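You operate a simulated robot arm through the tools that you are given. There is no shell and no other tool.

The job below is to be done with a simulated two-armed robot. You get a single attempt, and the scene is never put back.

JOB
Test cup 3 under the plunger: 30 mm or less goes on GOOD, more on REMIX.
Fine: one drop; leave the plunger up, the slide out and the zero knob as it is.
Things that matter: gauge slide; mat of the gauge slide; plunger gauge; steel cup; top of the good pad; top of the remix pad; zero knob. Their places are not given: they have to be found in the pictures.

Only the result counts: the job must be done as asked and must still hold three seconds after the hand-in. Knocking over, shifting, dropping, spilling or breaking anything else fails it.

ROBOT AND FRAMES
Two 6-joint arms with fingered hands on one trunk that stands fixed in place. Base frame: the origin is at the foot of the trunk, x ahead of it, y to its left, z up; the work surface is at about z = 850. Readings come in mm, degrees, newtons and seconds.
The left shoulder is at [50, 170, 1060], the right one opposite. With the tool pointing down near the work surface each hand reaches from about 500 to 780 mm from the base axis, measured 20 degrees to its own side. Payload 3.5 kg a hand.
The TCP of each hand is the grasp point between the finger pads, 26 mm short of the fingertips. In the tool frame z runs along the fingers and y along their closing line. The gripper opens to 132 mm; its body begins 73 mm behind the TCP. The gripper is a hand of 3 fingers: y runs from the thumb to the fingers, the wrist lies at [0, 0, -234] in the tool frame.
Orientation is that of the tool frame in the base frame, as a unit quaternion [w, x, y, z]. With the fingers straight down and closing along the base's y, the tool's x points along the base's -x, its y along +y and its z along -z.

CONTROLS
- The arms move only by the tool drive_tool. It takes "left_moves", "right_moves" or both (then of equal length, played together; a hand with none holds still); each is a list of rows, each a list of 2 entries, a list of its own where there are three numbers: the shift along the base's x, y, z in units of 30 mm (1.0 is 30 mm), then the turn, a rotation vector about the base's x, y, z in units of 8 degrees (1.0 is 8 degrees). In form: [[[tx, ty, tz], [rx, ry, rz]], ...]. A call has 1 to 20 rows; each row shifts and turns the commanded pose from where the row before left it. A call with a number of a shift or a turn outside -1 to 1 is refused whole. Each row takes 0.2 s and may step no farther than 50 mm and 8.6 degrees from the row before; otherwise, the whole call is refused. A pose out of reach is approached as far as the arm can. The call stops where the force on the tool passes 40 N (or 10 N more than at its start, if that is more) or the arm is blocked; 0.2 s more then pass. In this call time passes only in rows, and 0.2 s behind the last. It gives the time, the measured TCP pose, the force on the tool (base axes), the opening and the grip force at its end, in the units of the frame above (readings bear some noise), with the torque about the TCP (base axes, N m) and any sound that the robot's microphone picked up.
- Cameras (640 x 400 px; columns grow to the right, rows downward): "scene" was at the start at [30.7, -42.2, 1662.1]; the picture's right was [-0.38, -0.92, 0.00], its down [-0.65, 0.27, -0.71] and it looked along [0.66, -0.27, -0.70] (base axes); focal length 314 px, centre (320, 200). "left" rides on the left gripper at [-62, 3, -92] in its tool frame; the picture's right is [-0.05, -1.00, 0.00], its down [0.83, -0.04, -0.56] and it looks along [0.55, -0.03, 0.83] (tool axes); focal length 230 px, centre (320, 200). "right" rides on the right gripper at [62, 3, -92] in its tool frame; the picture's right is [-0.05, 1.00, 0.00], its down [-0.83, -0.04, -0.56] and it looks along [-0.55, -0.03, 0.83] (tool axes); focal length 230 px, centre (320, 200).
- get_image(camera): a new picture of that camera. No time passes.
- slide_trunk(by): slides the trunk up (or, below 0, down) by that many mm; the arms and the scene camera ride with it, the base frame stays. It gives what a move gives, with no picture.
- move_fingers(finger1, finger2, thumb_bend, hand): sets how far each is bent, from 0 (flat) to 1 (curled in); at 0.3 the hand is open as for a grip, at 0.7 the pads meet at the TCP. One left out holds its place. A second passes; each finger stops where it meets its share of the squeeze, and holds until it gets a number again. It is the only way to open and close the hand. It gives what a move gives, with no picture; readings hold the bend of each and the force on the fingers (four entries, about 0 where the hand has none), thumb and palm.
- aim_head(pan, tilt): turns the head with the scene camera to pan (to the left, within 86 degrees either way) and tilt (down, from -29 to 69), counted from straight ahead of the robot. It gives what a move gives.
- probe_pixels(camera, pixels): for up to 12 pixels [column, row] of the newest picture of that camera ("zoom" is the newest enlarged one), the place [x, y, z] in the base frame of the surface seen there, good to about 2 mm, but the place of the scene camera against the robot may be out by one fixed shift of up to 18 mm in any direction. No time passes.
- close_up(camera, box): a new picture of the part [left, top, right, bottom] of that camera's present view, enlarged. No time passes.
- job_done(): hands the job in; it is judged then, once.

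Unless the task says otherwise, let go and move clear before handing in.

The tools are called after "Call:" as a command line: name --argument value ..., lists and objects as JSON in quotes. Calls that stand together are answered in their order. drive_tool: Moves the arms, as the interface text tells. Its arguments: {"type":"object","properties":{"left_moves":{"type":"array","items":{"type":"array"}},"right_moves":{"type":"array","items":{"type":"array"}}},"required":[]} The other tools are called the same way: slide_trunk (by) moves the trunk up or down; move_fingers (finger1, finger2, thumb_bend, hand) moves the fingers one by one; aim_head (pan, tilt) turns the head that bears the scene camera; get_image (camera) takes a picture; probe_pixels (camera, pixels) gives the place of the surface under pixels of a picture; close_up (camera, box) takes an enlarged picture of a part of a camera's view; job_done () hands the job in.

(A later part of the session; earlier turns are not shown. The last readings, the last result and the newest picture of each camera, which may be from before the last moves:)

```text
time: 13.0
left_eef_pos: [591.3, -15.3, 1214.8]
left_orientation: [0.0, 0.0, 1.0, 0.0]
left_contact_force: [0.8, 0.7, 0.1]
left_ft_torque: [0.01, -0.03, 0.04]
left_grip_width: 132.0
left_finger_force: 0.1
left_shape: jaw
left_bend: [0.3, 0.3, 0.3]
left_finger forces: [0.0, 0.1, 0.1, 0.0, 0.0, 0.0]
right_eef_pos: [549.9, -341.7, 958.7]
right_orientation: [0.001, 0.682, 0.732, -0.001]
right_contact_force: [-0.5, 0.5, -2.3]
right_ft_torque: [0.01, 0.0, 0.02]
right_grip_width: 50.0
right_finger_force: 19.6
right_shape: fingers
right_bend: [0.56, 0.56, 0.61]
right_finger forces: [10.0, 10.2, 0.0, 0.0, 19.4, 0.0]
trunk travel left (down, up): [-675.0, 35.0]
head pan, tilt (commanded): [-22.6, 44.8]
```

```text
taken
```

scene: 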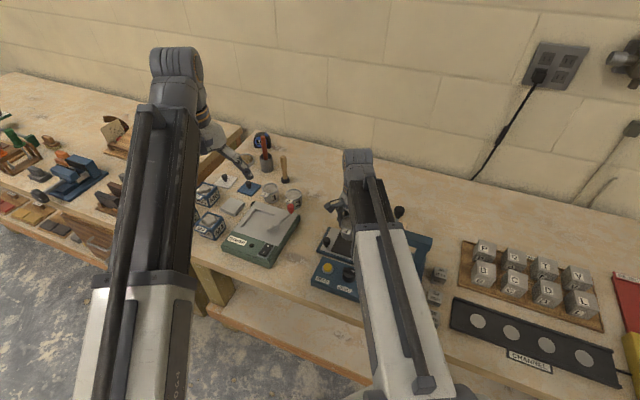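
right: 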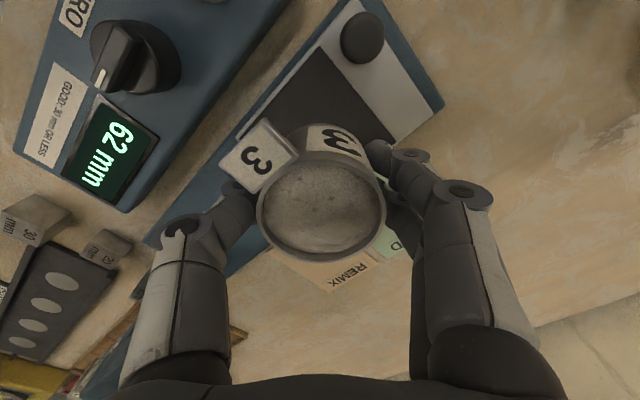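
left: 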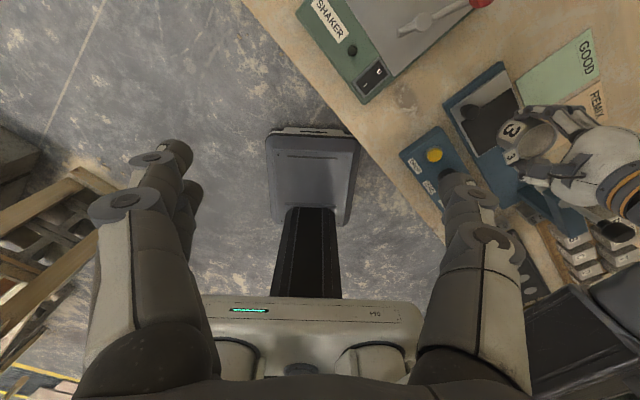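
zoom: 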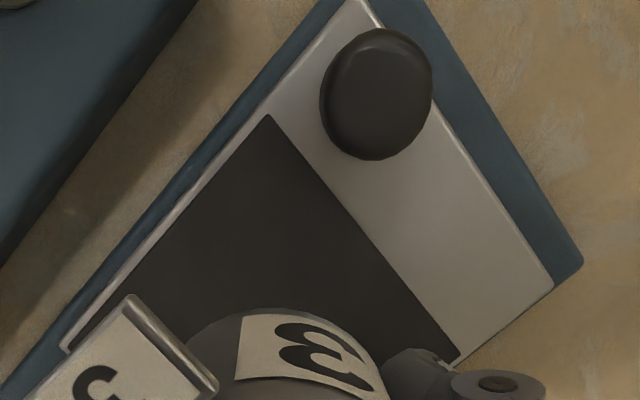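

The arm link near x≈300 is at z≈1300, so it passes well above the plunger knob (top ~1085). I'll lower the cup to just above the mat.

Call:
drive_tool --right_moves '[[[-0.03, -0.05, -0.5], [0, 0, 0]], [[-0.02, -0.02, -0.5], [0, 0, 0]], [[0, 0, -0.5], [0, 0, 0]]]'

Call:
get_image --camera "right"

Call:
close_up --camera "left" --box '[440, 60, 640, 240]'

```text
time: 13.8
left_eef_pos: [591.3, -15.2, 1215.0]
left_orientation: [0.0, -0.001, 1.0, -0.001]
left_contact_force: [0.9, -0.3, -0.9]
left_ft_torque: [0.01, 0.0, 0.02]
left_grip_width: 131.6
left_finger_force: 0.0
left_shape: jaw
left_bend: [0.3, 0.3, 0.3]
left_finger forces: [0.0, 0.0, 0.1, 0.0, 0.0, 0.0]
right_eef_pos: [549.7, -344.1, 915.2]
right_orientation: [0.001, 0.682, 0.731, 0.001]
right_contact_force: [-0.5, -0.5, -2.1]
right_ft_torque: [-0.03, 0.0, 0.0]
right_grip_width: 50.0
right_finger_force: 19.9
right_shape: fingers
right_bend: [0.56, 0.56, 0.61]
right_finger forces: [9.9, 10.3, 0.0, 0.0, 19.5, 0.1]
trunk travel left (down, up): [-675.0, 35.0]
head pan, tilt (commanded): [-22.6, 44.8]
```

```text
taken
```

right: 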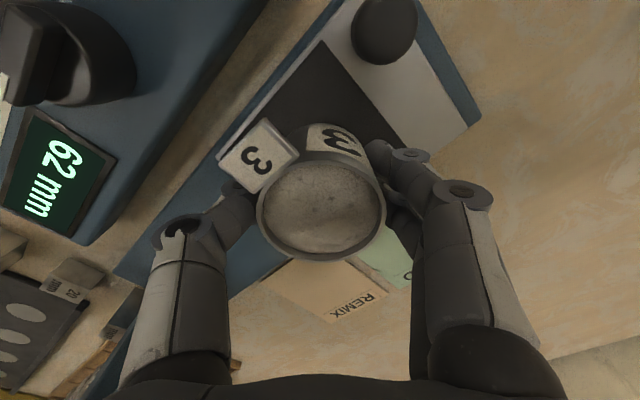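

```text
2.22 times, centred on (540, 150) of left
```

zoom: 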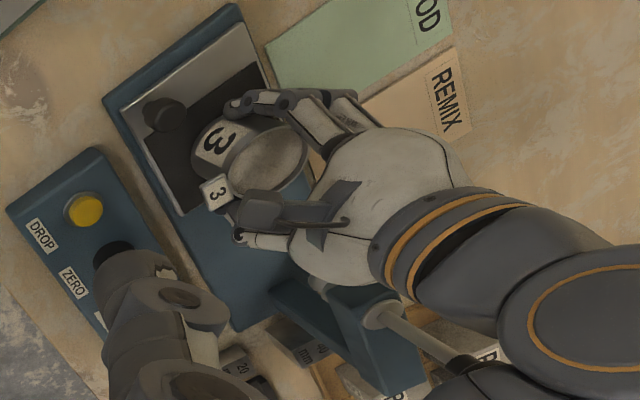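

The cup bottom should be ~6 mm above the mat (z 873). I'll lower in small steps watching the vertical force.

Call:
drive_tool --right_moves '[[[0, 0, -0.1], [0, 0, 0]], [[0, 0, -0.06], [0, 0, 0]]]'

```text
time: 14.4
left_eef_pos: [590.4, -14.1, 1213.7]
left_orientation: [0.0, 0.0, 1.0, 0.0]
left_contact_force: [0.3, -0.2, -0.2]
left_ft_torque: [0.01, -0.03, -0.04]
left_grip_width: 131.9
left_finger_force: 0.0
left_shape: jaw
left_bend: [0.3, 0.3, 0.3]
left_finger forces: [0.0, 0.0, 0.1, 0.0, 0.0, 0.0]
right_eef_pos: [547.2, -344.9, 909.4]
right_orientation: [0.0, 0.682, 0.731, -0.001]
right_contact_force: [0.1, -0.2, -2.9]
right_ft_torque: [0.01, -0.06, 0.0]
right_grip_width: 49.9
right_finger_force: 19.9
right_shape: fingers
right_bend: [0.56, 0.56, 0.61]
right_finger forces: [9.9, 10.2, 0.1, 0.0, 19.6, 0.0]
trunk travel left (down, up): [-675.0, 35.0]
head pan, tilt (commanded): [-22.6, 44.8]
```

Call:
drive_tool --right_moves '[[[0, 0, -0.035], [0, 0, 0]]]'

```text
time: 14.8
left_eef_pos: [590.7, -16.2, 1215.4]
left_orientation: [0.001, 0.0, 1.0, 0.0]
left_contact_force: [-0.7, -0.7, 0.5]
left_ft_torque: [0.01, -0.01, 0.0]
left_grip_width: 131.9
left_finger_force: 0.0
left_shape: jaw
left_bend: [0.3, 0.3, 0.3]
left_finger forces: [0.0, 0.0, 0.1, 0.1, 0.0, 0.0]
right_eef_pos: [548.7, -345.1, 909.8]
right_orientation: [0.0, 0.682, 0.731, 0.0]
right_contact_force: [-0.2, -0.3, -3.3]
right_ft_torque: [-0.02, 0.02, 0.0]
right_grip_width: 50.1
right_finger_force: 19.2
right_shape: fingers
right_bend: [0.56, 0.56, 0.61]
right_finger forces: [10.0, 10.1, 0.0, 0.0, 19.6, 0.0]
trunk travel left (down, up): [-675.0, 35.0]
head pan, tilt (commanded): [-22.6, 44.8]
```

Still the full cup weight (-3.3 N); I'll keep lowering by ~1 mm.

Call:
drive_tool --right_moves '[[[0, 0, -0.035], [0, 0, 0]]]'

```text
time: 15.2
left_eef_pos: [591.0, -15.1, 1214.7]
left_orientation: [0.0, 0.0, 1.0, 0.0]
left_contact_force: [0.0, 0.2, 0.3]
left_ft_torque: [-0.05, 0.0, -0.01]
left_grip_width: 132.1
left_finger_force: 0.0
left_shape: jaw
left_bend: [0.3, 0.3, 0.3]
left_finger forces: [0.0, 0.0, 0.0, 0.1, 0.0, 0.1]
right_eef_pos: [546.9, -344.9, 908.6]
right_orientation: [0.0, 0.681, 0.732, -0.001]
right_contact_force: [-0.2, 0.3, -2.6]
right_ft_torque: [0.02, -0.01, -0.01]
right_grip_width: 50.1
right_finger_force: 19.6
right_shape: fingers
right_bend: [0.56, 0.56, 0.61]
right_finger forces: [9.9, 10.2, 0.1, 0.0, 19.6, 0.0]
trunk travel left (down, up): [-675.0, 35.0]
head pan, tilt (commanded): [-22.6, 44.8]
```

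Call:
drive_tool --right_moves '[[[0, 0, -0.04], [0, 0, 0]]]'

Call:
get_image --camera "right"

```text
time: 15.6
left_eef_pos: [590.8, -15.8, 1215.4]
left_orientation: [0.0, 0.0, 1.0, 0.0]
left_contact_force: [0.6, 0.2, 0.6]
left_ft_torque: [0.02, 0.0, 0.03]
left_grip_width: 132.2
left_finger_force: 0.1
left_shape: jaw
left_bend: [0.3, 0.3, 0.3]
left_finger forces: [0.1, 0.1, 0.0, 0.1, 0.0, 0.1]
right_eef_pos: [547.0, -343.7, 907.2]
right_orientation: [0.0, 0.682, 0.731, 0.0]
right_contact_force: [0.4, -0.7, 0.4]
right_ft_torque: [0.0, -0.01, -0.03]
right_grip_width: 49.9
right_finger_force: 20.7
right_shape: fingers
right_bend: [0.56, 0.56, 0.61]
right_finger forces: [10.2, 10.8, 0.1, 0.0, 19.8, 0.1]
trunk travel left (down, up): [-675.0, 35.0]
head pan, tilt (commanded): [-22.6, 44.8]
```

```text
taken
```

right: 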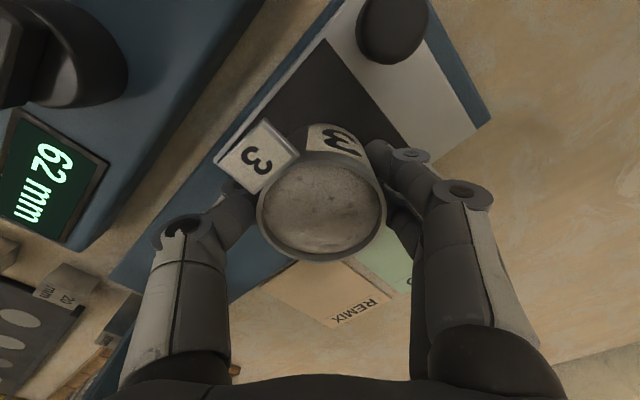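

The vertical force fell to ~0, so the cup now rests on the mat. I'll open the fingers.

Call:
move_fingers --hand "right" --finger1 0.4 --finger2 0.4 --thumb_bend 0.4

Call:
get_image --camera "right"

```text
time: 16.6
left_eef_pos: [589.6, -15.3, 1214.4]
left_orientation: [0.0, -0.001, 1.0, 0.0]
left_contact_force: [0.6, -0.1, -0.7]
left_ft_torque: [0.02, -0.04, -0.01]
left_grip_width: 131.8
left_finger_force: 0.0
left_shape: jaw
left_bend: [0.3, 0.3, 0.3]
left_finger forces: [0.1, 0.0, 0.1, 0.0, 0.0, 0.1]
right_eef_pos: [548.4, -344.3, 908.0]
right_orientation: [0.0, 0.682, 0.731, 0.0]
right_contact_force: [-0.2, -0.3, 0.8]
right_ft_torque: [0.02, -0.01, 0.0]
right_grip_width: 101.1
right_finger_force: 0.0
right_shape: fingers
right_bend: [0.4, 0.4, 0.4]
right_finger forces: [0.1, 0.0, 0.0, 0.0, 0.0, 0.0]
trunk travel left (down, up): [-675.0, 35.0]
head pan, tilt (commanded): [-22.6, 44.8]
```

```text
taken
```

right: 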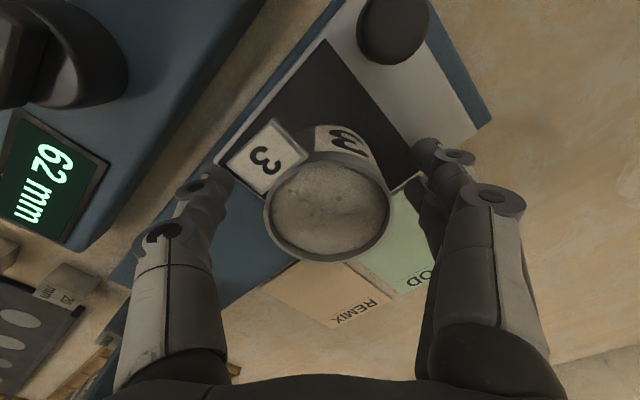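

The cup stands free on the mat. I'll lift straight up and look.

Call:
drive_tool --right_moves '[[[0, 0, 0.5], [0, 0, 0]], [[0, 0, 0.8], [0, 0, 0]], [[0, 0, 0.9], [0, 0, 0]], [[0, 0, 0.9], [0, 0, 0]], [[0, 0, 0.9], [0, 0, 0]], [[0, 0.2, 0.9], [0, 0, 0]]]'

Call:
get_image --camera "right"

Call:
close_up --camera "left" --box '[440, 60, 640, 240]'

```text
time: 18.0
left_eef_pos: [591.0, -15.8, 1214.5]
left_orientation: [0.001, -0.001, 1.0, 0.0]
left_contact_force: [-0.5, 0.1, -0.3]
left_ft_torque: [-0.02, -0.02, 0.0]
left_grip_width: 132.1
left_finger_force: 0.0
left_shape: jaw
left_bend: [0.3, 0.3, 0.3]
left_finger forces: [0.0, 0.0, 0.0, 0.0, 0.0, 0.0]
right_eef_pos: [546.4, -337.8, 1052.5]
right_orientation: [0.0, 0.682, 0.731, 0.0]
right_contact_force: [-0.6, -1.1, 0.4]
right_ft_torque: [-0.02, 0.0, 0.02]
right_grip_width: 101.2
right_finger_force: 0.1
right_shape: fingers
right_bend: [0.4, 0.4, 0.4]
right_finger forces: [0.0, 0.1, 0.0, 0.0, 0.0, 0.1]
trunk travel left (down, up): [-675.0, 35.0]
head pan, tilt (commanded): [-22.6, 44.8]
```

```text
taken
```

right: 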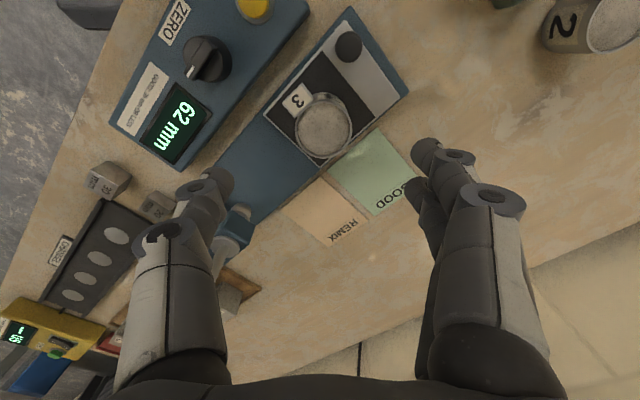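

```text
2.22 times, centred on (540, 150) of left
```

zoom: 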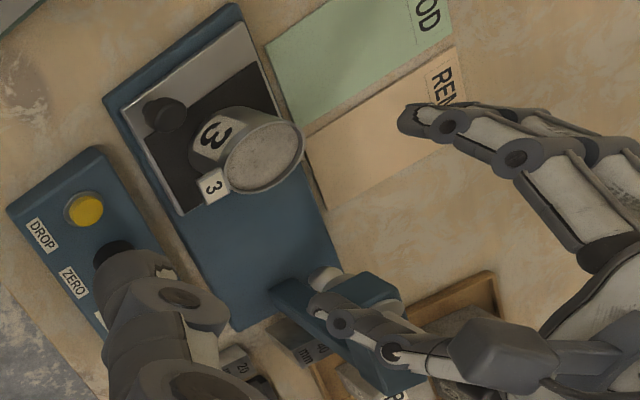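

The cup stands on the mat. I'll probe the cup rim and the mat from both pictures to verify centring.

Call:
close_up --camera "right" --box '[210, 0, 430, 160]'

```text
2.50 times, centred on (320, 80) of right
```

zoom: 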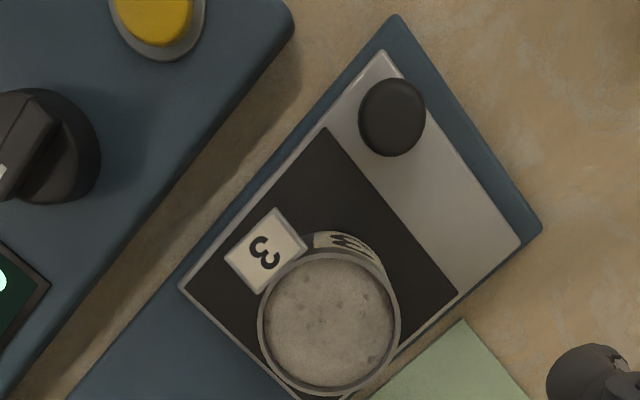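

Call:
probe_pixels --camera "zoom" --pixels '[[258, 320], [399, 320], [328, 255], [328, 392], [328, 320], [185, 287], [325, 132], [455, 293], [392, 110], [517, 240], [383, 54], [330, 240]]'

```text
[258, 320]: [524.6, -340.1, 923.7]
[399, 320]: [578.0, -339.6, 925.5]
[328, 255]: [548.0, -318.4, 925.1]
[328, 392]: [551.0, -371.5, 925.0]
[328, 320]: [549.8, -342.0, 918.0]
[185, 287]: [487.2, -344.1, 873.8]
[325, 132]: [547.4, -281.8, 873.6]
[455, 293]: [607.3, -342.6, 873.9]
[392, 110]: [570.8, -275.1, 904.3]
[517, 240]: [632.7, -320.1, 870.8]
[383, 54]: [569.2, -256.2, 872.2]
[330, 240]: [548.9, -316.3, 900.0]
```

The cup is well centred on the mat (centre ≈(551,-345), mat centre ≈(548,-344)). Next is the slide knob at (571,-274): I'll probe the panel corner and neighbours to plan an across-the-slide grip tilted away from the plunger.

Call:
probe_pixels --camera "zoom" --pixels '[[288, 22], [275, 50], [240, 95], [392, 85], [365, 115], [420, 115], [392, 150], [250, 10], [155, 10], [60, 150], [300, 110], [425, 30]]'

Call:
drive_tool --left_moves '[[[0, 0.9, 0], [0, 0, 0]], [[0, 0.9, 0], [0, 0, 0]], [[0, 0.9, 0], [0, 0, 0]], [[0, 0.9, 0], [0, 0, 0]]]'

```text
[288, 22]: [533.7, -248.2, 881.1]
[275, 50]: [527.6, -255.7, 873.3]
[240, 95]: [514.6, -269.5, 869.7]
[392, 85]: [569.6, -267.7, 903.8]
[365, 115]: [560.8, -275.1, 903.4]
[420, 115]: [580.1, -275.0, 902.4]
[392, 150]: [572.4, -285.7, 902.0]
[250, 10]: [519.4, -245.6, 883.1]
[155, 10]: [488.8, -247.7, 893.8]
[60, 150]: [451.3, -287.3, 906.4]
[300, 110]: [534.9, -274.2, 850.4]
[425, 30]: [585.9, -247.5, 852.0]
```

```text
time: 19.0
left_eef_pos: [590.0, 92.6, 1214.5]
left_orientation: [0.001, 0.0, 1.0, 0.0]
left_contact_force: [0.5, 0.7, 0.8]
left_ft_torque: [-0.02, -0.01, -0.01]
left_grip_width: 131.9
left_finger_force: 0.1
left_shape: jaw
left_bend: [0.3, 0.3, 0.3]
left_finger forces: [0.0, 0.0, 0.0, 0.0, 0.0, 0.1]
right_eef_pos: [547.8, -337.9, 1051.6]
right_orientation: [0.0, 0.682, 0.731, 0.0]
right_contact_force: [0.2, 0.8, -0.2]
right_ft_torque: [0.0, -0.01, 0.0]
right_grip_width: 100.9
right_finger_force: 0.0
right_shape: fingers
right_bend: [0.4, 0.4, 0.4]
right_finger forces: [0.0, 0.0, 0.0, 0.1, 0.0, 0.0]
trunk travel left (down, up): [-675.0, 35.0]
head pan, tilt (commanded): [-22.6, 44.8]
```

Knob centre is (570.5,-275.5), radius ~10, top z≈903; the panel corner (534,-248) is 45 mm away, so I'll pre-close to ~65 mm opening. Then yaw -49° and tilt 24° so the hand leans away from the plunger, hovering over the knob.

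Call:
move_fingers --hand "right" --finger1 0.52 --finger2 0.52 --thumb_bend 0.52

Call:
drive_tool --right_moves '[[[0.152, 0.285, -0.24], [0, 0, -0.875]], [[0.152, 0.285, -0.24], [0, 0, -0.875]], [[0.152, 0.285, -0.24], [0, 0, -0.875]], [[0.152, 0.285, -0.24], [0, 0, -0.875]], [[0.152, 0.285, -0.24], [0, 0, -0.875]], [[0.152, 0.285, -0.24], [0, 0, -0.875]], [[0.152, 0.285, -0.24], [0, 0, -0.875]], [[0.152, 0.285, -0.24], [-0.709, 0.705, 0]], [[0.152, 0.285, -0.24], [-0.709, 0.705, 0]], [[0.152, 0.285, -0.24], [-0.709, 0.705, 0]]]'

Call:
get_image --camera "right"

Call:
get_image --camera "scene"

```text
time: 20.0
left_eef_pos: [588.6, 93.1, 1214.1]
left_orientation: [0.001, -0.001, 1.0, 0.0]
left_contact_force: [0.0, 0.4, 0.1]
left_ft_torque: [-0.02, -0.01, 0.0]
left_grip_width: 131.7
left_finger_force: 0.0
left_shape: jaw
left_bend: [0.3, 0.3, 0.3]
left_finger forces: [0.1, 0.0, 0.1, 0.1, 0.0, 0.1]
right_eef_pos: [548.7, -338.4, 1052.3]
right_orientation: [0.0, 0.682, 0.732, 0.0]
right_contact_force: [1.2, 0.0, -0.3]
right_ft_torque: [0.01, 0.0, -0.02]
right_grip_width: 61.7
right_finger_force: 0.0
right_shape: fingers
right_bend: [0.52, 0.52, 0.52]
right_finger forces: [0.2, 0.1, 0.1, 0.0, 0.1, 0.1]
trunk travel left (down, up): [-675.0, 35.0]
head pan, tilt (commanded): [-22.6, 44.8]
```

```text
time: 22.2
left_eef_pos: [590.0, 92.0, 1215.2]
left_orientation: [0.002, 0.0, 1.0, 0.0]
left_contact_force: [0.0, 0.0, 0.5]
left_ft_torque: [-0.04, -0.01, 0.02]
left_grip_width: 131.9
left_finger_force: 0.0
left_shape: jaw
left_bend: [0.3, 0.3, 0.3]
left_finger forces: [0.0, 0.1, 0.1, 0.0, 0.0, 0.0]
right_eef_pos: [595.6, -254.4, 981.9]
right_orientation: [0.081, 0.904, 0.374, -0.193]
right_contact_force: [0.4, -0.1, -0.5]
right_ft_torque: [-0.02, 0.02, 0.01]
right_grip_width: 61.6
right_finger_force: 0.1
right_shape: fingers
right_bend: [0.52, 0.52, 0.52]
right_finger forces: [0.0, 0.0, 0.0, 0.1, 0.0, 0.1]
trunk travel left (down, up): [-675.0, 35.0]
head pan, tilt (commanded): [-22.6, 44.8]
```

```text
taken
```

right: 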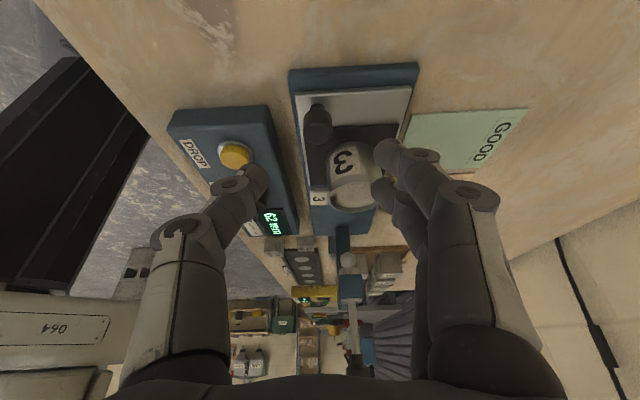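

```text
taken
```

scene: 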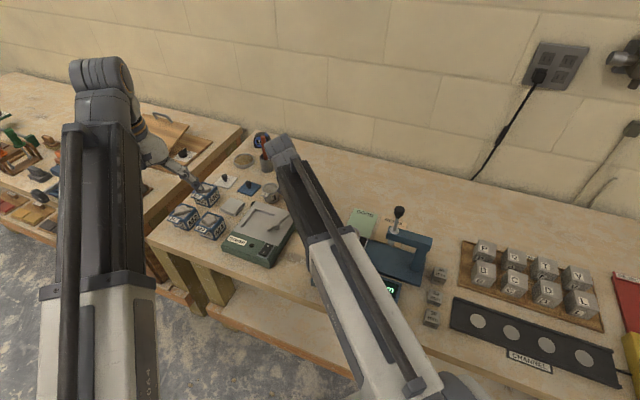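

Now the camera looks along the slide: knob at (318,120), cup at (350,185), plunger ball at (348,260). I'll zoom and probe the plunger and knob.

Call:
close_up --camera "right" --box '[240, 60, 440, 380]'

Call:
probe_pixels --camera "right" --pixels '[[348, 258], [347, 268], [350, 295], [355, 330], [355, 365], [318, 105], [318, 125], [353, 195], [330, 195], [376, 195], [353, 210], [342, 240]]'

Call:
close_up --camera "scene" --box '[340, 190, 460, 310]'

```text
1.25 times, centred on (340, 220) of right
```

zoom: 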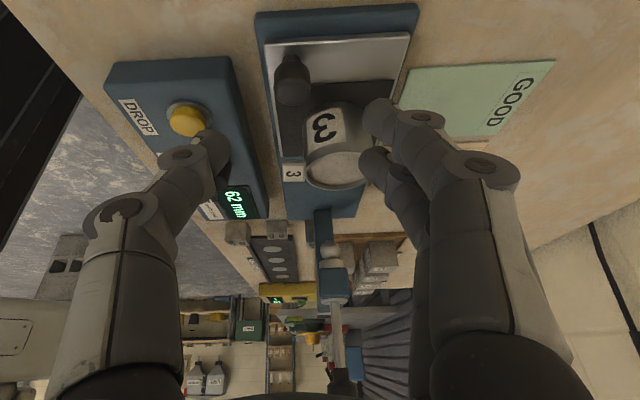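

```text
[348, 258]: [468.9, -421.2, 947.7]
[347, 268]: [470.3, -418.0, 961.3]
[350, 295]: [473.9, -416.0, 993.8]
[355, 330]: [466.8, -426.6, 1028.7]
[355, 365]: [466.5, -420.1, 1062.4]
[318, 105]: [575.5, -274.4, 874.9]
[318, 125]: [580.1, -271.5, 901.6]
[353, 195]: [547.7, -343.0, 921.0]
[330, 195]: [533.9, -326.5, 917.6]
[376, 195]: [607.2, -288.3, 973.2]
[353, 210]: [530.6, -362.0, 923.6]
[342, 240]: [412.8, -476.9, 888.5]
```

```text
3.33 times, centred on (400, 250) of scene
```

zoom: 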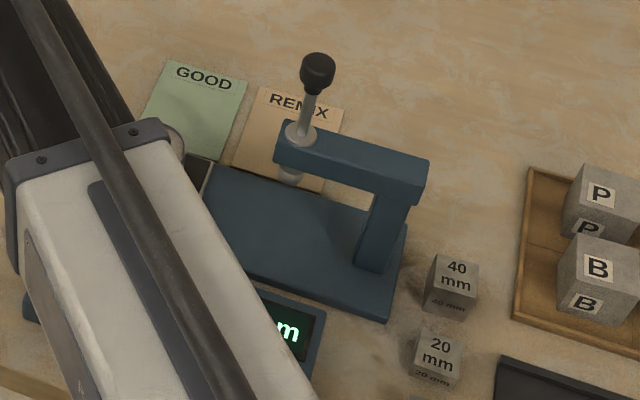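

Plunger axis is about (463.5,-428), in line with the mat centre, so slide travel is about 119 mm along (-0.705,-0.709). I'll descend along the tool axis onto the knob, stopping 20 mm short to check.

Call:
drive_tool --right_moves '[[[-0.21, -0.177, -0.65], [0, 0, 0]], [[-0.21, -0.177, -0.65], [0, 0, 0]], [[-0.21, -0.177, -0.65], [0, 0, 0]]]'

Call:
get_image --camera "right"

```text
time: 23.0
left_eef_pos: [588.9, 92.3, 1214.2]
left_orientation: [0.002, 0.001, 1.0, 0.001]
left_contact_force: [0.7, 0.4, -0.3]
left_ft_torque: [-0.01, 0.0, 0.01]
left_grip_width: 132.1
left_finger_force: 0.0
left_shape: jaw
left_bend: [0.3, 0.3, 0.3]
left_finger forces: [0.1, 0.0, 0.1, 0.1, 0.0, 0.0]
right_eef_pos: [574.7, -269.0, 925.2]
right_orientation: [0.081, 0.903, 0.375, -0.192]
right_contact_force: [-0.6, -0.4, 0.7]
right_ft_torque: [-0.01, 0.0, -0.02]
right_grip_width: 61.9
right_finger_force: 0.0
right_shape: fingers
right_bend: [0.52, 0.52, 0.52]
right_finger forces: [0.0, 0.1, 0.1, 0.1, 0.1, 0.0]
trunk travel left (down, up): [-675.0, 35.0]
head pan, tilt (commanded): [-22.6, 44.8]
```

```text
taken
```

right: 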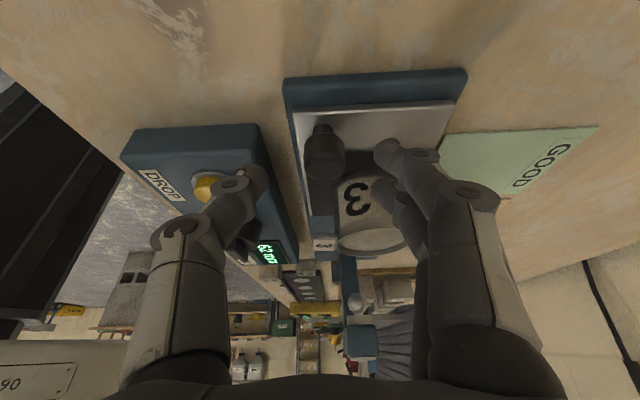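

Call:
probe_pixels --camera "right" --pixels '[[252, 178], [232, 190], [178, 232], [385, 150], [380, 190], [205, 187], [325, 140], [325, 165], [355, 205], [318, 182]]'

Call:
close_up --camera "right" --box '[200, 80, 460, 260]'

```text
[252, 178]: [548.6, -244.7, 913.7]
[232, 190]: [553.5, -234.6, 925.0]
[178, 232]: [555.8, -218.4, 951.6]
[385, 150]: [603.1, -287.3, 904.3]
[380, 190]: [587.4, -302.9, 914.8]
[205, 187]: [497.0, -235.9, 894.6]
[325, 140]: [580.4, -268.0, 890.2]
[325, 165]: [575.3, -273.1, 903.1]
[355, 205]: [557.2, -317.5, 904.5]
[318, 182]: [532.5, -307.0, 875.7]
```

```text
2.22 times, centred on (330, 170) of right
```

zoom: 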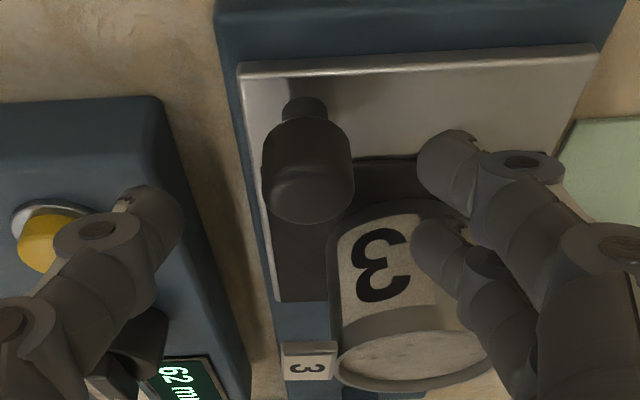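

The thumb (548,-245) would pass close to the panel corner (534,-248,881), so I'll narrow the opening to ~45 mm before the last descent.

Call:
move_fingers --hand "right" --finger1 0.57 --finger2 0.57 --thumb_bend 0.57

Call:
drive_tool --right_moves '[[[-0.07, -0.1, -0.35], [0, 0, 0]], [[-0.07, -0.1, -0.35], [0, 0, 0]]]'

Call:
close_up --camera "right" --box '[200, 80, 460, 260]'

```text
time: 24.0
left_eef_pos: [588.9, 92.3, 1215.6]
left_orientation: [0.002, 0.0, 1.0, 0.0]
left_contact_force: [-0.2, -0.9, -1.1]
left_ft_torque: [0.02, 0.01, 0.0]
left_grip_width: 132.0
left_finger_force: 0.0
left_shape: jaw
left_bend: [0.3, 0.3, 0.3]
left_finger forces: [0.1, 0.0, 0.0, 0.1, 0.0, 0.0]
right_eef_pos: [573.7, -270.2, 925.1]
right_orientation: [0.08, 0.904, 0.374, -0.192]
right_contact_force: [-0.7, 0.2, 0.2]
right_ft_torque: [0.03, 0.0, -0.03]
right_grip_width: 48.4
right_finger_force: 0.0
right_shape: fingers
right_bend: [0.56, 0.56, 0.56]
right_finger forces: [0.0, 0.1, 0.0, 0.1, 0.0, 0.1]
trunk travel left (down, up): [-675.0, 35.0]
head pan, tilt (commanded): [-22.6, 44.8]
```

```text
time: 24.6
left_eef_pos: [589.9, 92.3, 1215.0]
left_orientation: [0.002, -0.001, 1.0, 0.0]
left_contact_force: [-0.2, -0.1, 0.3]
left_ft_torque: [0.03, -0.01, -0.01]
left_grip_width: 132.0
left_finger_force: 0.1
left_shape: jaw
left_bend: [0.3, 0.3, 0.3]
left_finger forces: [0.0, 0.0, 0.1, 0.0, 0.0, 0.0]
right_eef_pos: [570.3, -274.5, 904.9]
right_orientation: [0.081, 0.904, 0.374, -0.192]
right_contact_force: [1.0, 0.7, 7.2]
right_ft_torque: [-0.15, -0.2, 0.01]
right_grip_width: 48.3
right_finger_force: 3.6
right_shape: fingers
right_bend: [0.56, 0.56, 0.56]
right_finger forces: [6.5, 0.0, 0.0, 0.0, 0.0, 0.0]
trunk travel left (down, up): [-675.0, 35.0]
head pan, tilt (commanded): [-22.6, 44.8]
```

```text
2.22 times, centred on (330, 170) of right
```

zoom: 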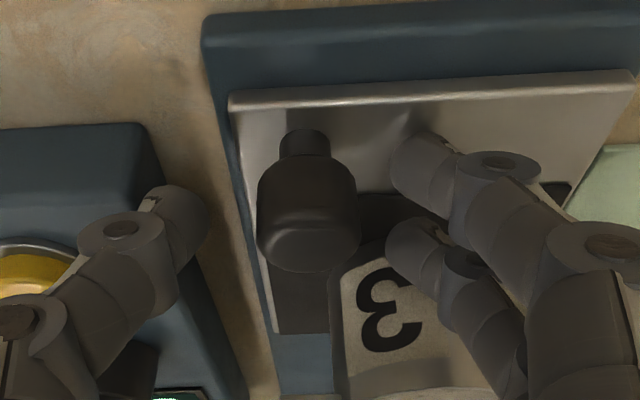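

Finger 1's tip touches the plate (6.5 N; +7 N vertical), because the tilt lowers that finger. I'll raise 7 mm and then close on the knob.

Call:
drive_tool --right_moves '[[[0, 0, 0.23], [0, 0, 0]]]'

Call:
move_fingers --hand "right" --finger1 0.72 --finger2 0.72 --thumb_bend 0.72

Call:
close_up --camera "right" --box '[200, 80, 460, 260]'

```text
time: 25.0
left_eef_pos: [589.1, 92.0, 1214.3]
left_orientation: [0.004, 0.0, 1.0, -0.001]
left_contact_force: [-0.2, -0.6, 0.1]
left_ft_torque: [-0.02, -0.01, -0.02]
left_grip_width: 131.8
left_finger_force: 0.1
left_shape: jaw
left_bend: [0.3, 0.3, 0.3]
left_finger forces: [0.0, 0.1, 0.1, 0.0, 0.1, 0.0]
right_eef_pos: [569.9, -274.7, 910.6]
right_orientation: [0.08, 0.904, 0.375, -0.191]
right_contact_force: [0.0, 0.5, 0.3]
right_ft_torque: [0.01, -0.01, -0.01]
right_grip_width: 48.2
right_finger_force: 0.1
right_shape: fingers
right_bend: [0.56, 0.56, 0.56]
right_finger forces: [0.0, 0.1, 0.0, 0.0, 0.0, 0.1]
trunk travel left (down, up): [-675.0, 35.0]
head pan, tilt (commanded): [-22.6, 44.8]
```

```text
time: 26.0
left_eef_pos: [590.1, 91.2, 1215.1]
left_orientation: [0.002, 0.0, 1.0, 0.0]
left_contact_force: [0.6, 0.2, 0.6]
left_ft_torque: [0.0, -0.01, 0.03]
left_grip_width: 131.6
left_finger_force: 0.1
left_shape: jaw
left_bend: [0.3, 0.3, 0.3]
left_finger forces: [0.1, 0.0, 0.0, 0.1, 0.0, 0.0]
right_eef_pos: [571.1, -274.8, 910.9]
right_orientation: [0.079, 0.904, 0.374, -0.192]
right_contact_force: [0.4, -2.1, -5.5]
right_ft_torque: [-0.07, -0.07, -0.02]
right_grip_width: 20.2
right_finger_force: 6.8
right_shape: fingers
right_bend: [0.65, 0.71, 0.68]
right_finger forces: [7.5, 1.2, 0.1, 0.0, 6.4, 0.0]
trunk travel left (down, up): [-675.0, 35.0]
head pan, tilt (commanded): [-22.6, 44.8]
```

```text
2.22 times, centred on (330, 170) of right
```

zoom: 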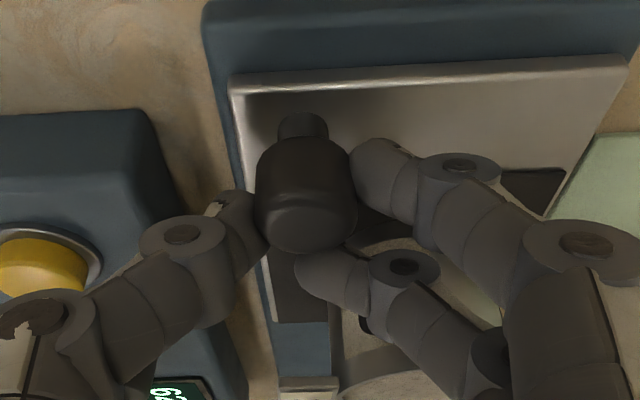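

The digits cage the knob (thumb left, finger 1 right, finger 2 on its plunger side). I'll start moving the slide in gently and check that it moves.

Call:
drive_tool --right_moves '[[[-0.12, -0.12, 0], [0, 0, 0]], [[-0.2, -0.2, 0], [0, 0, 0]], [[-0.2, -0.2, 0], [0, 0, 0]]]'

Call:
get_image --camera "right"

Call:
close_up --camera "right" --box '[200, 80, 460, 260]'

```text
time: 26.8
left_eef_pos: [589.5, 92.9, 1214.6]
left_orientation: [0.003, 0.0, 1.0, 0.0]
left_contact_force: [-0.1, 0.9, 0.1]
left_ft_torque: [0.0, 0.04, -0.01]
left_grip_width: 132.0
left_finger_force: 0.1
left_shape: jaw
left_bend: [0.3, 0.3, 0.3]
left_finger forces: [0.0, 0.0, 0.0, 0.0, 0.0, 0.0]
right_eef_pos: [555.3, -290.4, 909.6]
right_orientation: [0.08, 0.904, 0.374, -0.192]
right_contact_force: [0.0, 0.3, 4.8]
right_ft_torque: [-0.02, -0.02, -0.05]
right_grip_width: 20.3
right_finger_force: 9.0
right_shape: fingers
right_bend: [0.66, 0.72, 0.69]
right_finger forces: [8.4, 1.0, 0.0, 0.0, 8.4, 0.0]
trunk travel left (down, up): [-675.0, 35.0]
head pan, tilt (commanded): [-22.6, 44.8]
```

```text
taken
```

right: 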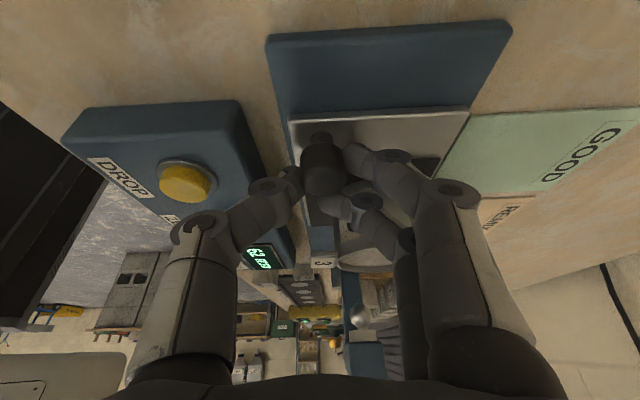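

```text
2.22 times, centred on (330, 170) of right
```

zoom: 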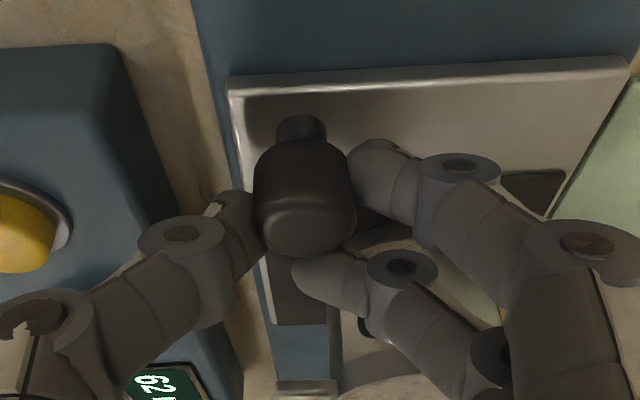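

The slide follows the knob (moved ~22 mm) with low force. I'll check thumb clearance to the zero knob before continuing.

Call:
probe_pixels --camera "right" --pixels '[[262, 190], [200, 228], [240, 225], [185, 250], [180, 215], [290, 185], [255, 240], [320, 150], [335, 262], [360, 262], [355, 320], [185, 182]]'

Call:
close_up --camera "right" --box '[130, 130, 330, 300]'

Call:
close_up --camera "scene" --box '[300, 190, 460, 310]'

```text
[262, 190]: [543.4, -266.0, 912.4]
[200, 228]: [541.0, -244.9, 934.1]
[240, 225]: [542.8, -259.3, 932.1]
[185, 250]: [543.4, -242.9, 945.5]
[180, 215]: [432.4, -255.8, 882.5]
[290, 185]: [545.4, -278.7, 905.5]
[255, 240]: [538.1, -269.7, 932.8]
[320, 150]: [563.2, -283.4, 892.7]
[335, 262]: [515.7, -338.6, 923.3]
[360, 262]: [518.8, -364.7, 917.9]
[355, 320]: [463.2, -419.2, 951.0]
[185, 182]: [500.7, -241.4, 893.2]
```

```text
2.35 times, centred on (230, 215) of right
```

zoom: 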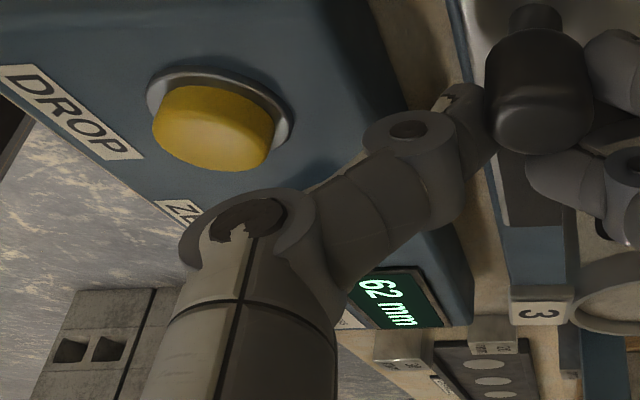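

```text
3.33 times, centred on (380, 250) of scene
```

zoom: 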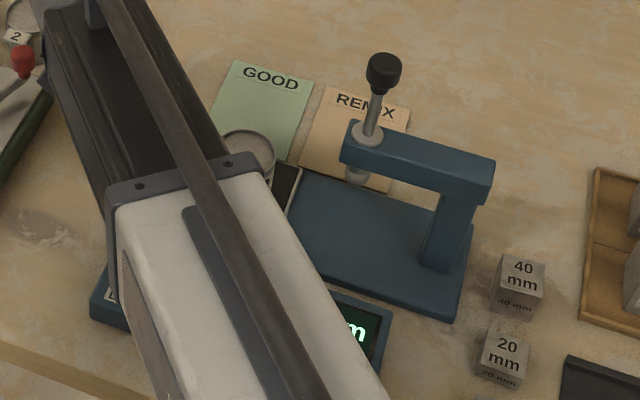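

The thumb's lower part is ≤35 mm out at z≈912 while the zero knob's edge is ~57 mm out, so it clears. I'll continue sliding in slowly.

Call:
drive_tool --right_moves '[[[-0.2, -0.201, 0], [0, 0, 0]], [[-0.2, -0.201, 0], [0, 0, 0]], [[-0.2, -0.201, 0], [0, 0, 0]], [[-0.2, -0.201, 0], [0, 0, 0]], [[-0.2, -0.201, 0], [0, 0, 0]], [[-0.2, -0.201, 0], [0, 0, 0]]]'

Call:
get_image --camera "right"

Call:
close_up --camera "scene" --box '[300, 190, 460, 310]'

```text
time: 28.2
left_eef_pos: [587.9, 91.2, 1213.8]
left_orientation: [0.003, 0.0, 1.0, 0.0]
left_contact_force: [0.7, -0.4, 0.4]
left_ft_torque: [0.01, 0.01, -0.02]
left_grip_width: 131.8
left_finger_force: 0.0
left_shape: jaw
left_bend: [0.3, 0.3, 0.3]
left_finger forces: [0.0, 0.0, 0.0, 0.0, 0.1, 0.0]
right_eef_pos: [518.6, -326.7, 910.7]
right_orientation: [0.08, 0.904, 0.374, -0.193]
right_contact_force: [-1.1, 0.5, 1.5]
right_ft_torque: [-0.04, -0.01, -0.01]
right_grip_width: 20.3
right_finger_force: 8.8
right_shape: fingers
right_bend: [0.67, 0.72, 0.69]
right_finger forces: [7.7, 1.0, 0.0, 0.0, 8.5, 0.0]
trunk travel left (down, up): [-675.0, 35.0]
head pan, tilt (commanded): [-22.6, 44.8]
```

```text
taken
```

right: 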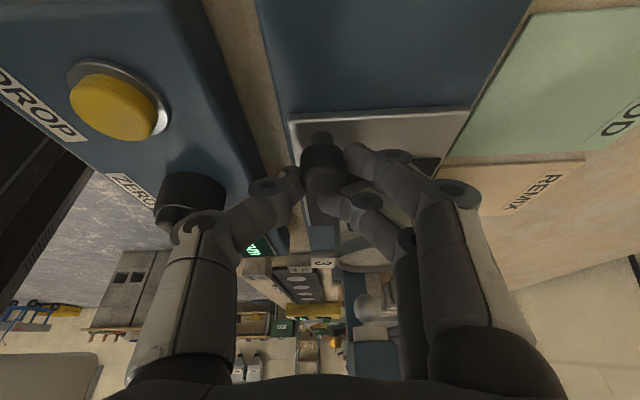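

```text
3.33 times, centred on (380, 250) of scene
```

zoom: 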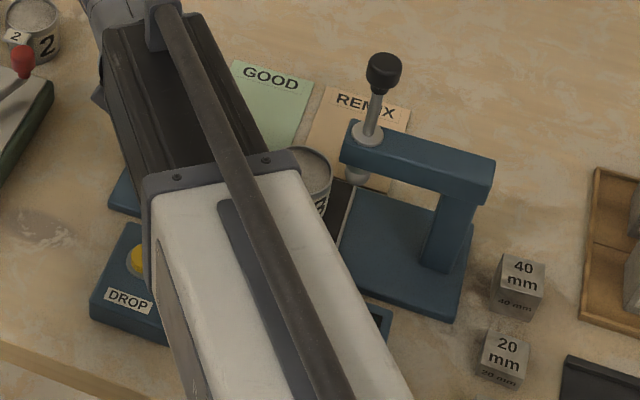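

Travelled ~74 mm; the zero knob appears at (190,195), close behind the thumb in the picture. I'll probe the true distance before the last ~45 mm.

Call:
probe_pixels --camera "right" --pixels '[[215, 190], [200, 180], [220, 205], [165, 190], [180, 205], [200, 228], [225, 230], [262, 190], [245, 210], [365, 305], [360, 262], [325, 150]]'

Call:
close_up --camera "right" --box '[130, 130, 330, 300]'

```text
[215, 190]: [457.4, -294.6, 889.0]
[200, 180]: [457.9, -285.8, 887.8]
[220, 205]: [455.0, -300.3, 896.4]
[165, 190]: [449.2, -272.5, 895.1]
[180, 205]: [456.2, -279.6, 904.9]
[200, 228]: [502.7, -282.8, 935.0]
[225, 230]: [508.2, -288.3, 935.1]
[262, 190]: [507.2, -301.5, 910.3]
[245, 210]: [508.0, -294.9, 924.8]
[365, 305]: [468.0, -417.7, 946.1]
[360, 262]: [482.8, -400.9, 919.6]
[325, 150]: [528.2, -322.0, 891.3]
```

```text
2.35 times, centred on (230, 215) of right
```

zoom: 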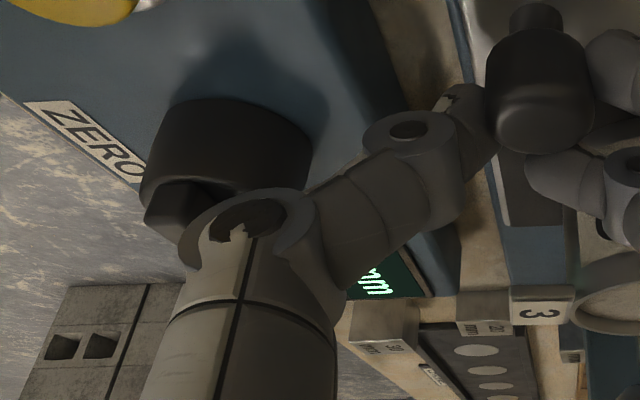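

Call:
probe_pixels --camera "right" --pixels '[[175, 234], [200, 213], [166, 214], [168, 206], [190, 242], [178, 262], [160, 212], [220, 222], [150, 290], [215, 240], [140, 320], [228, 210]]'

```text
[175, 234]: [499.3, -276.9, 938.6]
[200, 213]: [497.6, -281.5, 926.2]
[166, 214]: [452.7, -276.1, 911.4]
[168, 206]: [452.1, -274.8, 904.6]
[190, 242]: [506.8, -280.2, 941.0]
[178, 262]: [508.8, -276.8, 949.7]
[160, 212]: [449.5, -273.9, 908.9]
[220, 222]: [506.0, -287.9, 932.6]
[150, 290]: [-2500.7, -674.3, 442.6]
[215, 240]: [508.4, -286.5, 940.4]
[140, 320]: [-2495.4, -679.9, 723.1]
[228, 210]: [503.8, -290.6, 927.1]
```

The thumb's lowest disc edge (z≈926, ~10 mm lateral gap) clears the zero knob (top ~911). I'll continue in two stages.

Call:
drive_tool --right_moves '[[[-0.2, -0.201, 0], [0, 0, 0]], [[-0.2, -0.201, 0], [0, 0, 0]], [[-0.2, -0.201, 0], [0, 0, 0]]]'

Call:
get_image --camera "right"

Call:
close_up --camera "scene" --box '[300, 190, 460, 310]'

```text
time: 29.0
left_eef_pos: [589.5, 94.1, 1215.5]
left_orientation: [0.001, 0.0, 1.0, 0.001]
left_contact_force: [0.0, 0.2, 0.1]
left_ft_torque: [0.01, 0.0, 0.0]
left_grip_width: 132.0
left_finger_force: 0.0
left_shape: jaw
left_bend: [0.3, 0.3, 0.3]
left_finger forces: [0.0, 0.0, 0.0, 0.1, 0.1, 0.0]
right_eef_pos: [501.2, -345.1, 909.4]
right_orientation: [0.08, 0.904, 0.375, -0.191]
right_contact_force: [1.6, -0.6, 3.7]
right_ft_torque: [-0.03, -0.06, -0.01]
right_grip_width: 20.6
right_finger_force: 8.9
right_shape: fingers
right_bend: [0.67, 0.72, 0.69]
right_finger forces: [8.8, 0.9, 0.0, 0.0, 7.5, 0.0]
trunk travel left (down, up): [-675.0, 35.0]
head pan, tilt (commanded): [-22.6, 44.8]
```

```text
taken
```

right: 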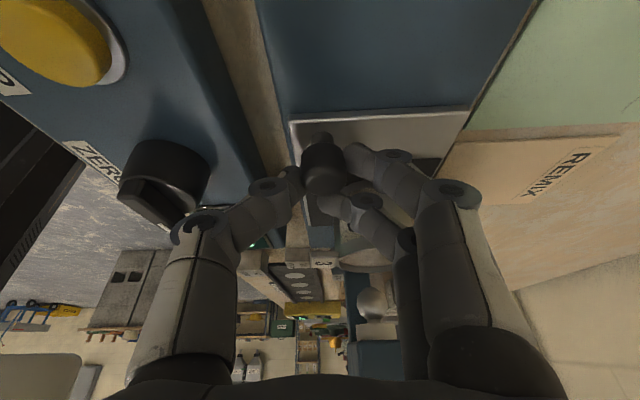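

```text
3.33 times, centred on (380, 250) of scene
```

zoom: 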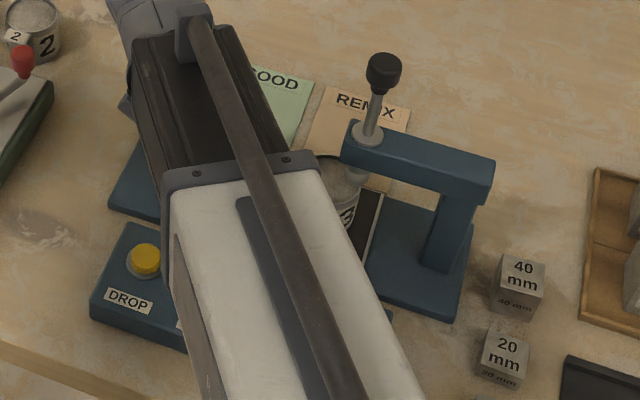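

About 99 mm done with ~20 mm left; forces stay low. I'll go on in smaller steps, watching for the stop.

Call:
drive_tool --right_moves '[[[-0.15, -0.151, 0], [0, 0, 0]], [[-0.15, -0.151, 0], [0, 0, 0]]]'

Call:
get_image --camera "right"

Call:
close_up --camera "right" --box '[270, 120, 470, 390]'

```text
time: 29.6
left_eef_pos: [589.8, 92.0, 1214.7]
left_orientation: [0.003, 0.0, 1.0, 0.0]
left_contact_force: [-0.2, -0.1, 0.7]
left_ft_torque: [0.01, 0.01, 0.01]
left_grip_width: 131.9
left_finger_force: 0.0
left_shape: jaw
left_bend: [0.3, 0.3, 0.3]
left_finger forces: [0.1, 0.1, 0.0, 0.0, 0.0, 0.1]
right_eef_pos: [490.4, -354.5, 909.3]
right_orientation: [0.08, 0.903, 0.375, -0.192]
right_contact_force: [3.2, -3.0, 6.2]
right_ft_torque: [-0.1, -0.1, 0.01]
right_grip_width: 20.6
right_finger_force: 9.0
right_shape: fingers
right_bend: [0.67, 0.72, 0.69]
right_finger forces: [10.4, 1.3, 0.0, 0.0, 6.8, 0.0]
trunk travel left (down, up): [-675.0, 35.0]
head pan, tilt (commanded): [-22.6, 44.8]
```

```text
taken
```

right: 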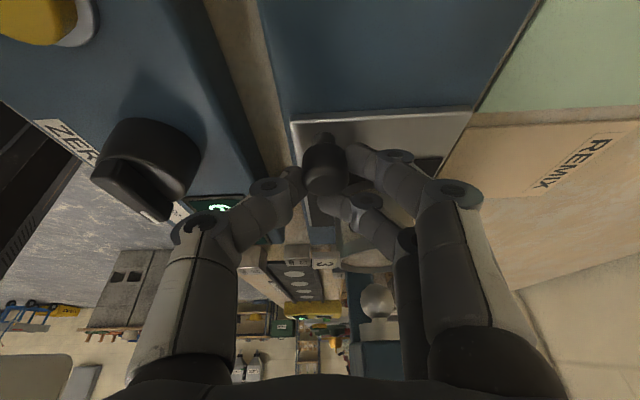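

```text
1.48 times, centred on (370, 255) of right
```

zoom: 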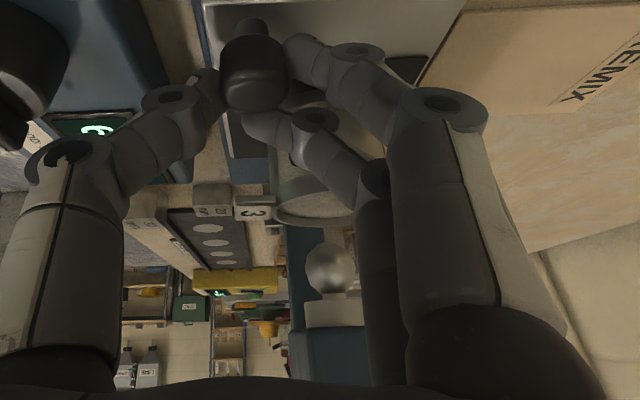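

Travel is ~113 mm with a slight cross force (3,-3 N). I'll creep on with a small direction correction and look for the end stop.

Call:
drive_tool --right_moves '[[[-0.06, -0.08, 0], [0, 0, 0]]]'

Call:
drive_tool --right_moves '[[[-0.06, -0.07, 0], [0, 0, 0]]]'

```text
time: 30.0
left_eef_pos: [589.4, 91.9, 1214.7]
left_orientation: [0.003, 0.0, 1.0, 0.0]
left_contact_force: [-0.1, 1.2, 1.0]
left_ft_torque: [0.0, -0.05, -0.01]
left_grip_width: 131.8
left_finger_force: 0.1
left_shape: jaw
left_bend: [0.3, 0.3, 0.3]
left_finger forces: [0.0, 0.0, 0.0, 0.1, 0.1, 0.0]
right_eef_pos: [489.8, -354.5, 909.7]
right_orientation: [0.079, 0.904, 0.374, -0.192]
right_contact_force: [0.8, -1.2, 6.5]
right_ft_torque: [-0.13, -0.11, 0.01]
right_grip_width: 20.4
right_finger_force: 10.0
right_shape: fingers
right_bend: [0.67, 0.72, 0.69]
right_finger forces: [9.6, 1.2, 0.0, 0.0, 7.6, 0.0]
trunk travel left (down, up): [-675.0, 35.0]
head pan, tilt (commanded): [-22.6, 44.8]
```

```text
time: 30.4
left_eef_pos: [589.5, 91.5, 1214.6]
left_orientation: [0.002, -0.001, 1.0, 0.0]
left_contact_force: [0.5, -0.3, 0.0]
left_ft_torque: [0.01, -0.01, 0.0]
left_grip_width: 132.1
left_finger_force: 0.1
left_shape: jaw
left_bend: [0.3, 0.3, 0.3]
left_finger forces: [0.0, 0.1, 0.0, 0.1, 0.0, 0.1]
right_eef_pos: [486.8, -357.2, 908.7]
right_orientation: [0.08, 0.904, 0.374, -0.191]
right_contact_force: [0.4, -1.9, 5.5]
right_ft_torque: [-0.03, -0.05, -0.03]
right_grip_width: 20.3
right_finger_force: 9.8
right_shape: fingers
right_bend: [0.67, 0.72, 0.69]
right_finger forces: [9.4, 1.2, 0.1, 0.0, 8.0, 0.0]
trunk travel left (down, up): [-675.0, 35.0]
head pan, tilt (commanded): [-22.6, 44.8]
```

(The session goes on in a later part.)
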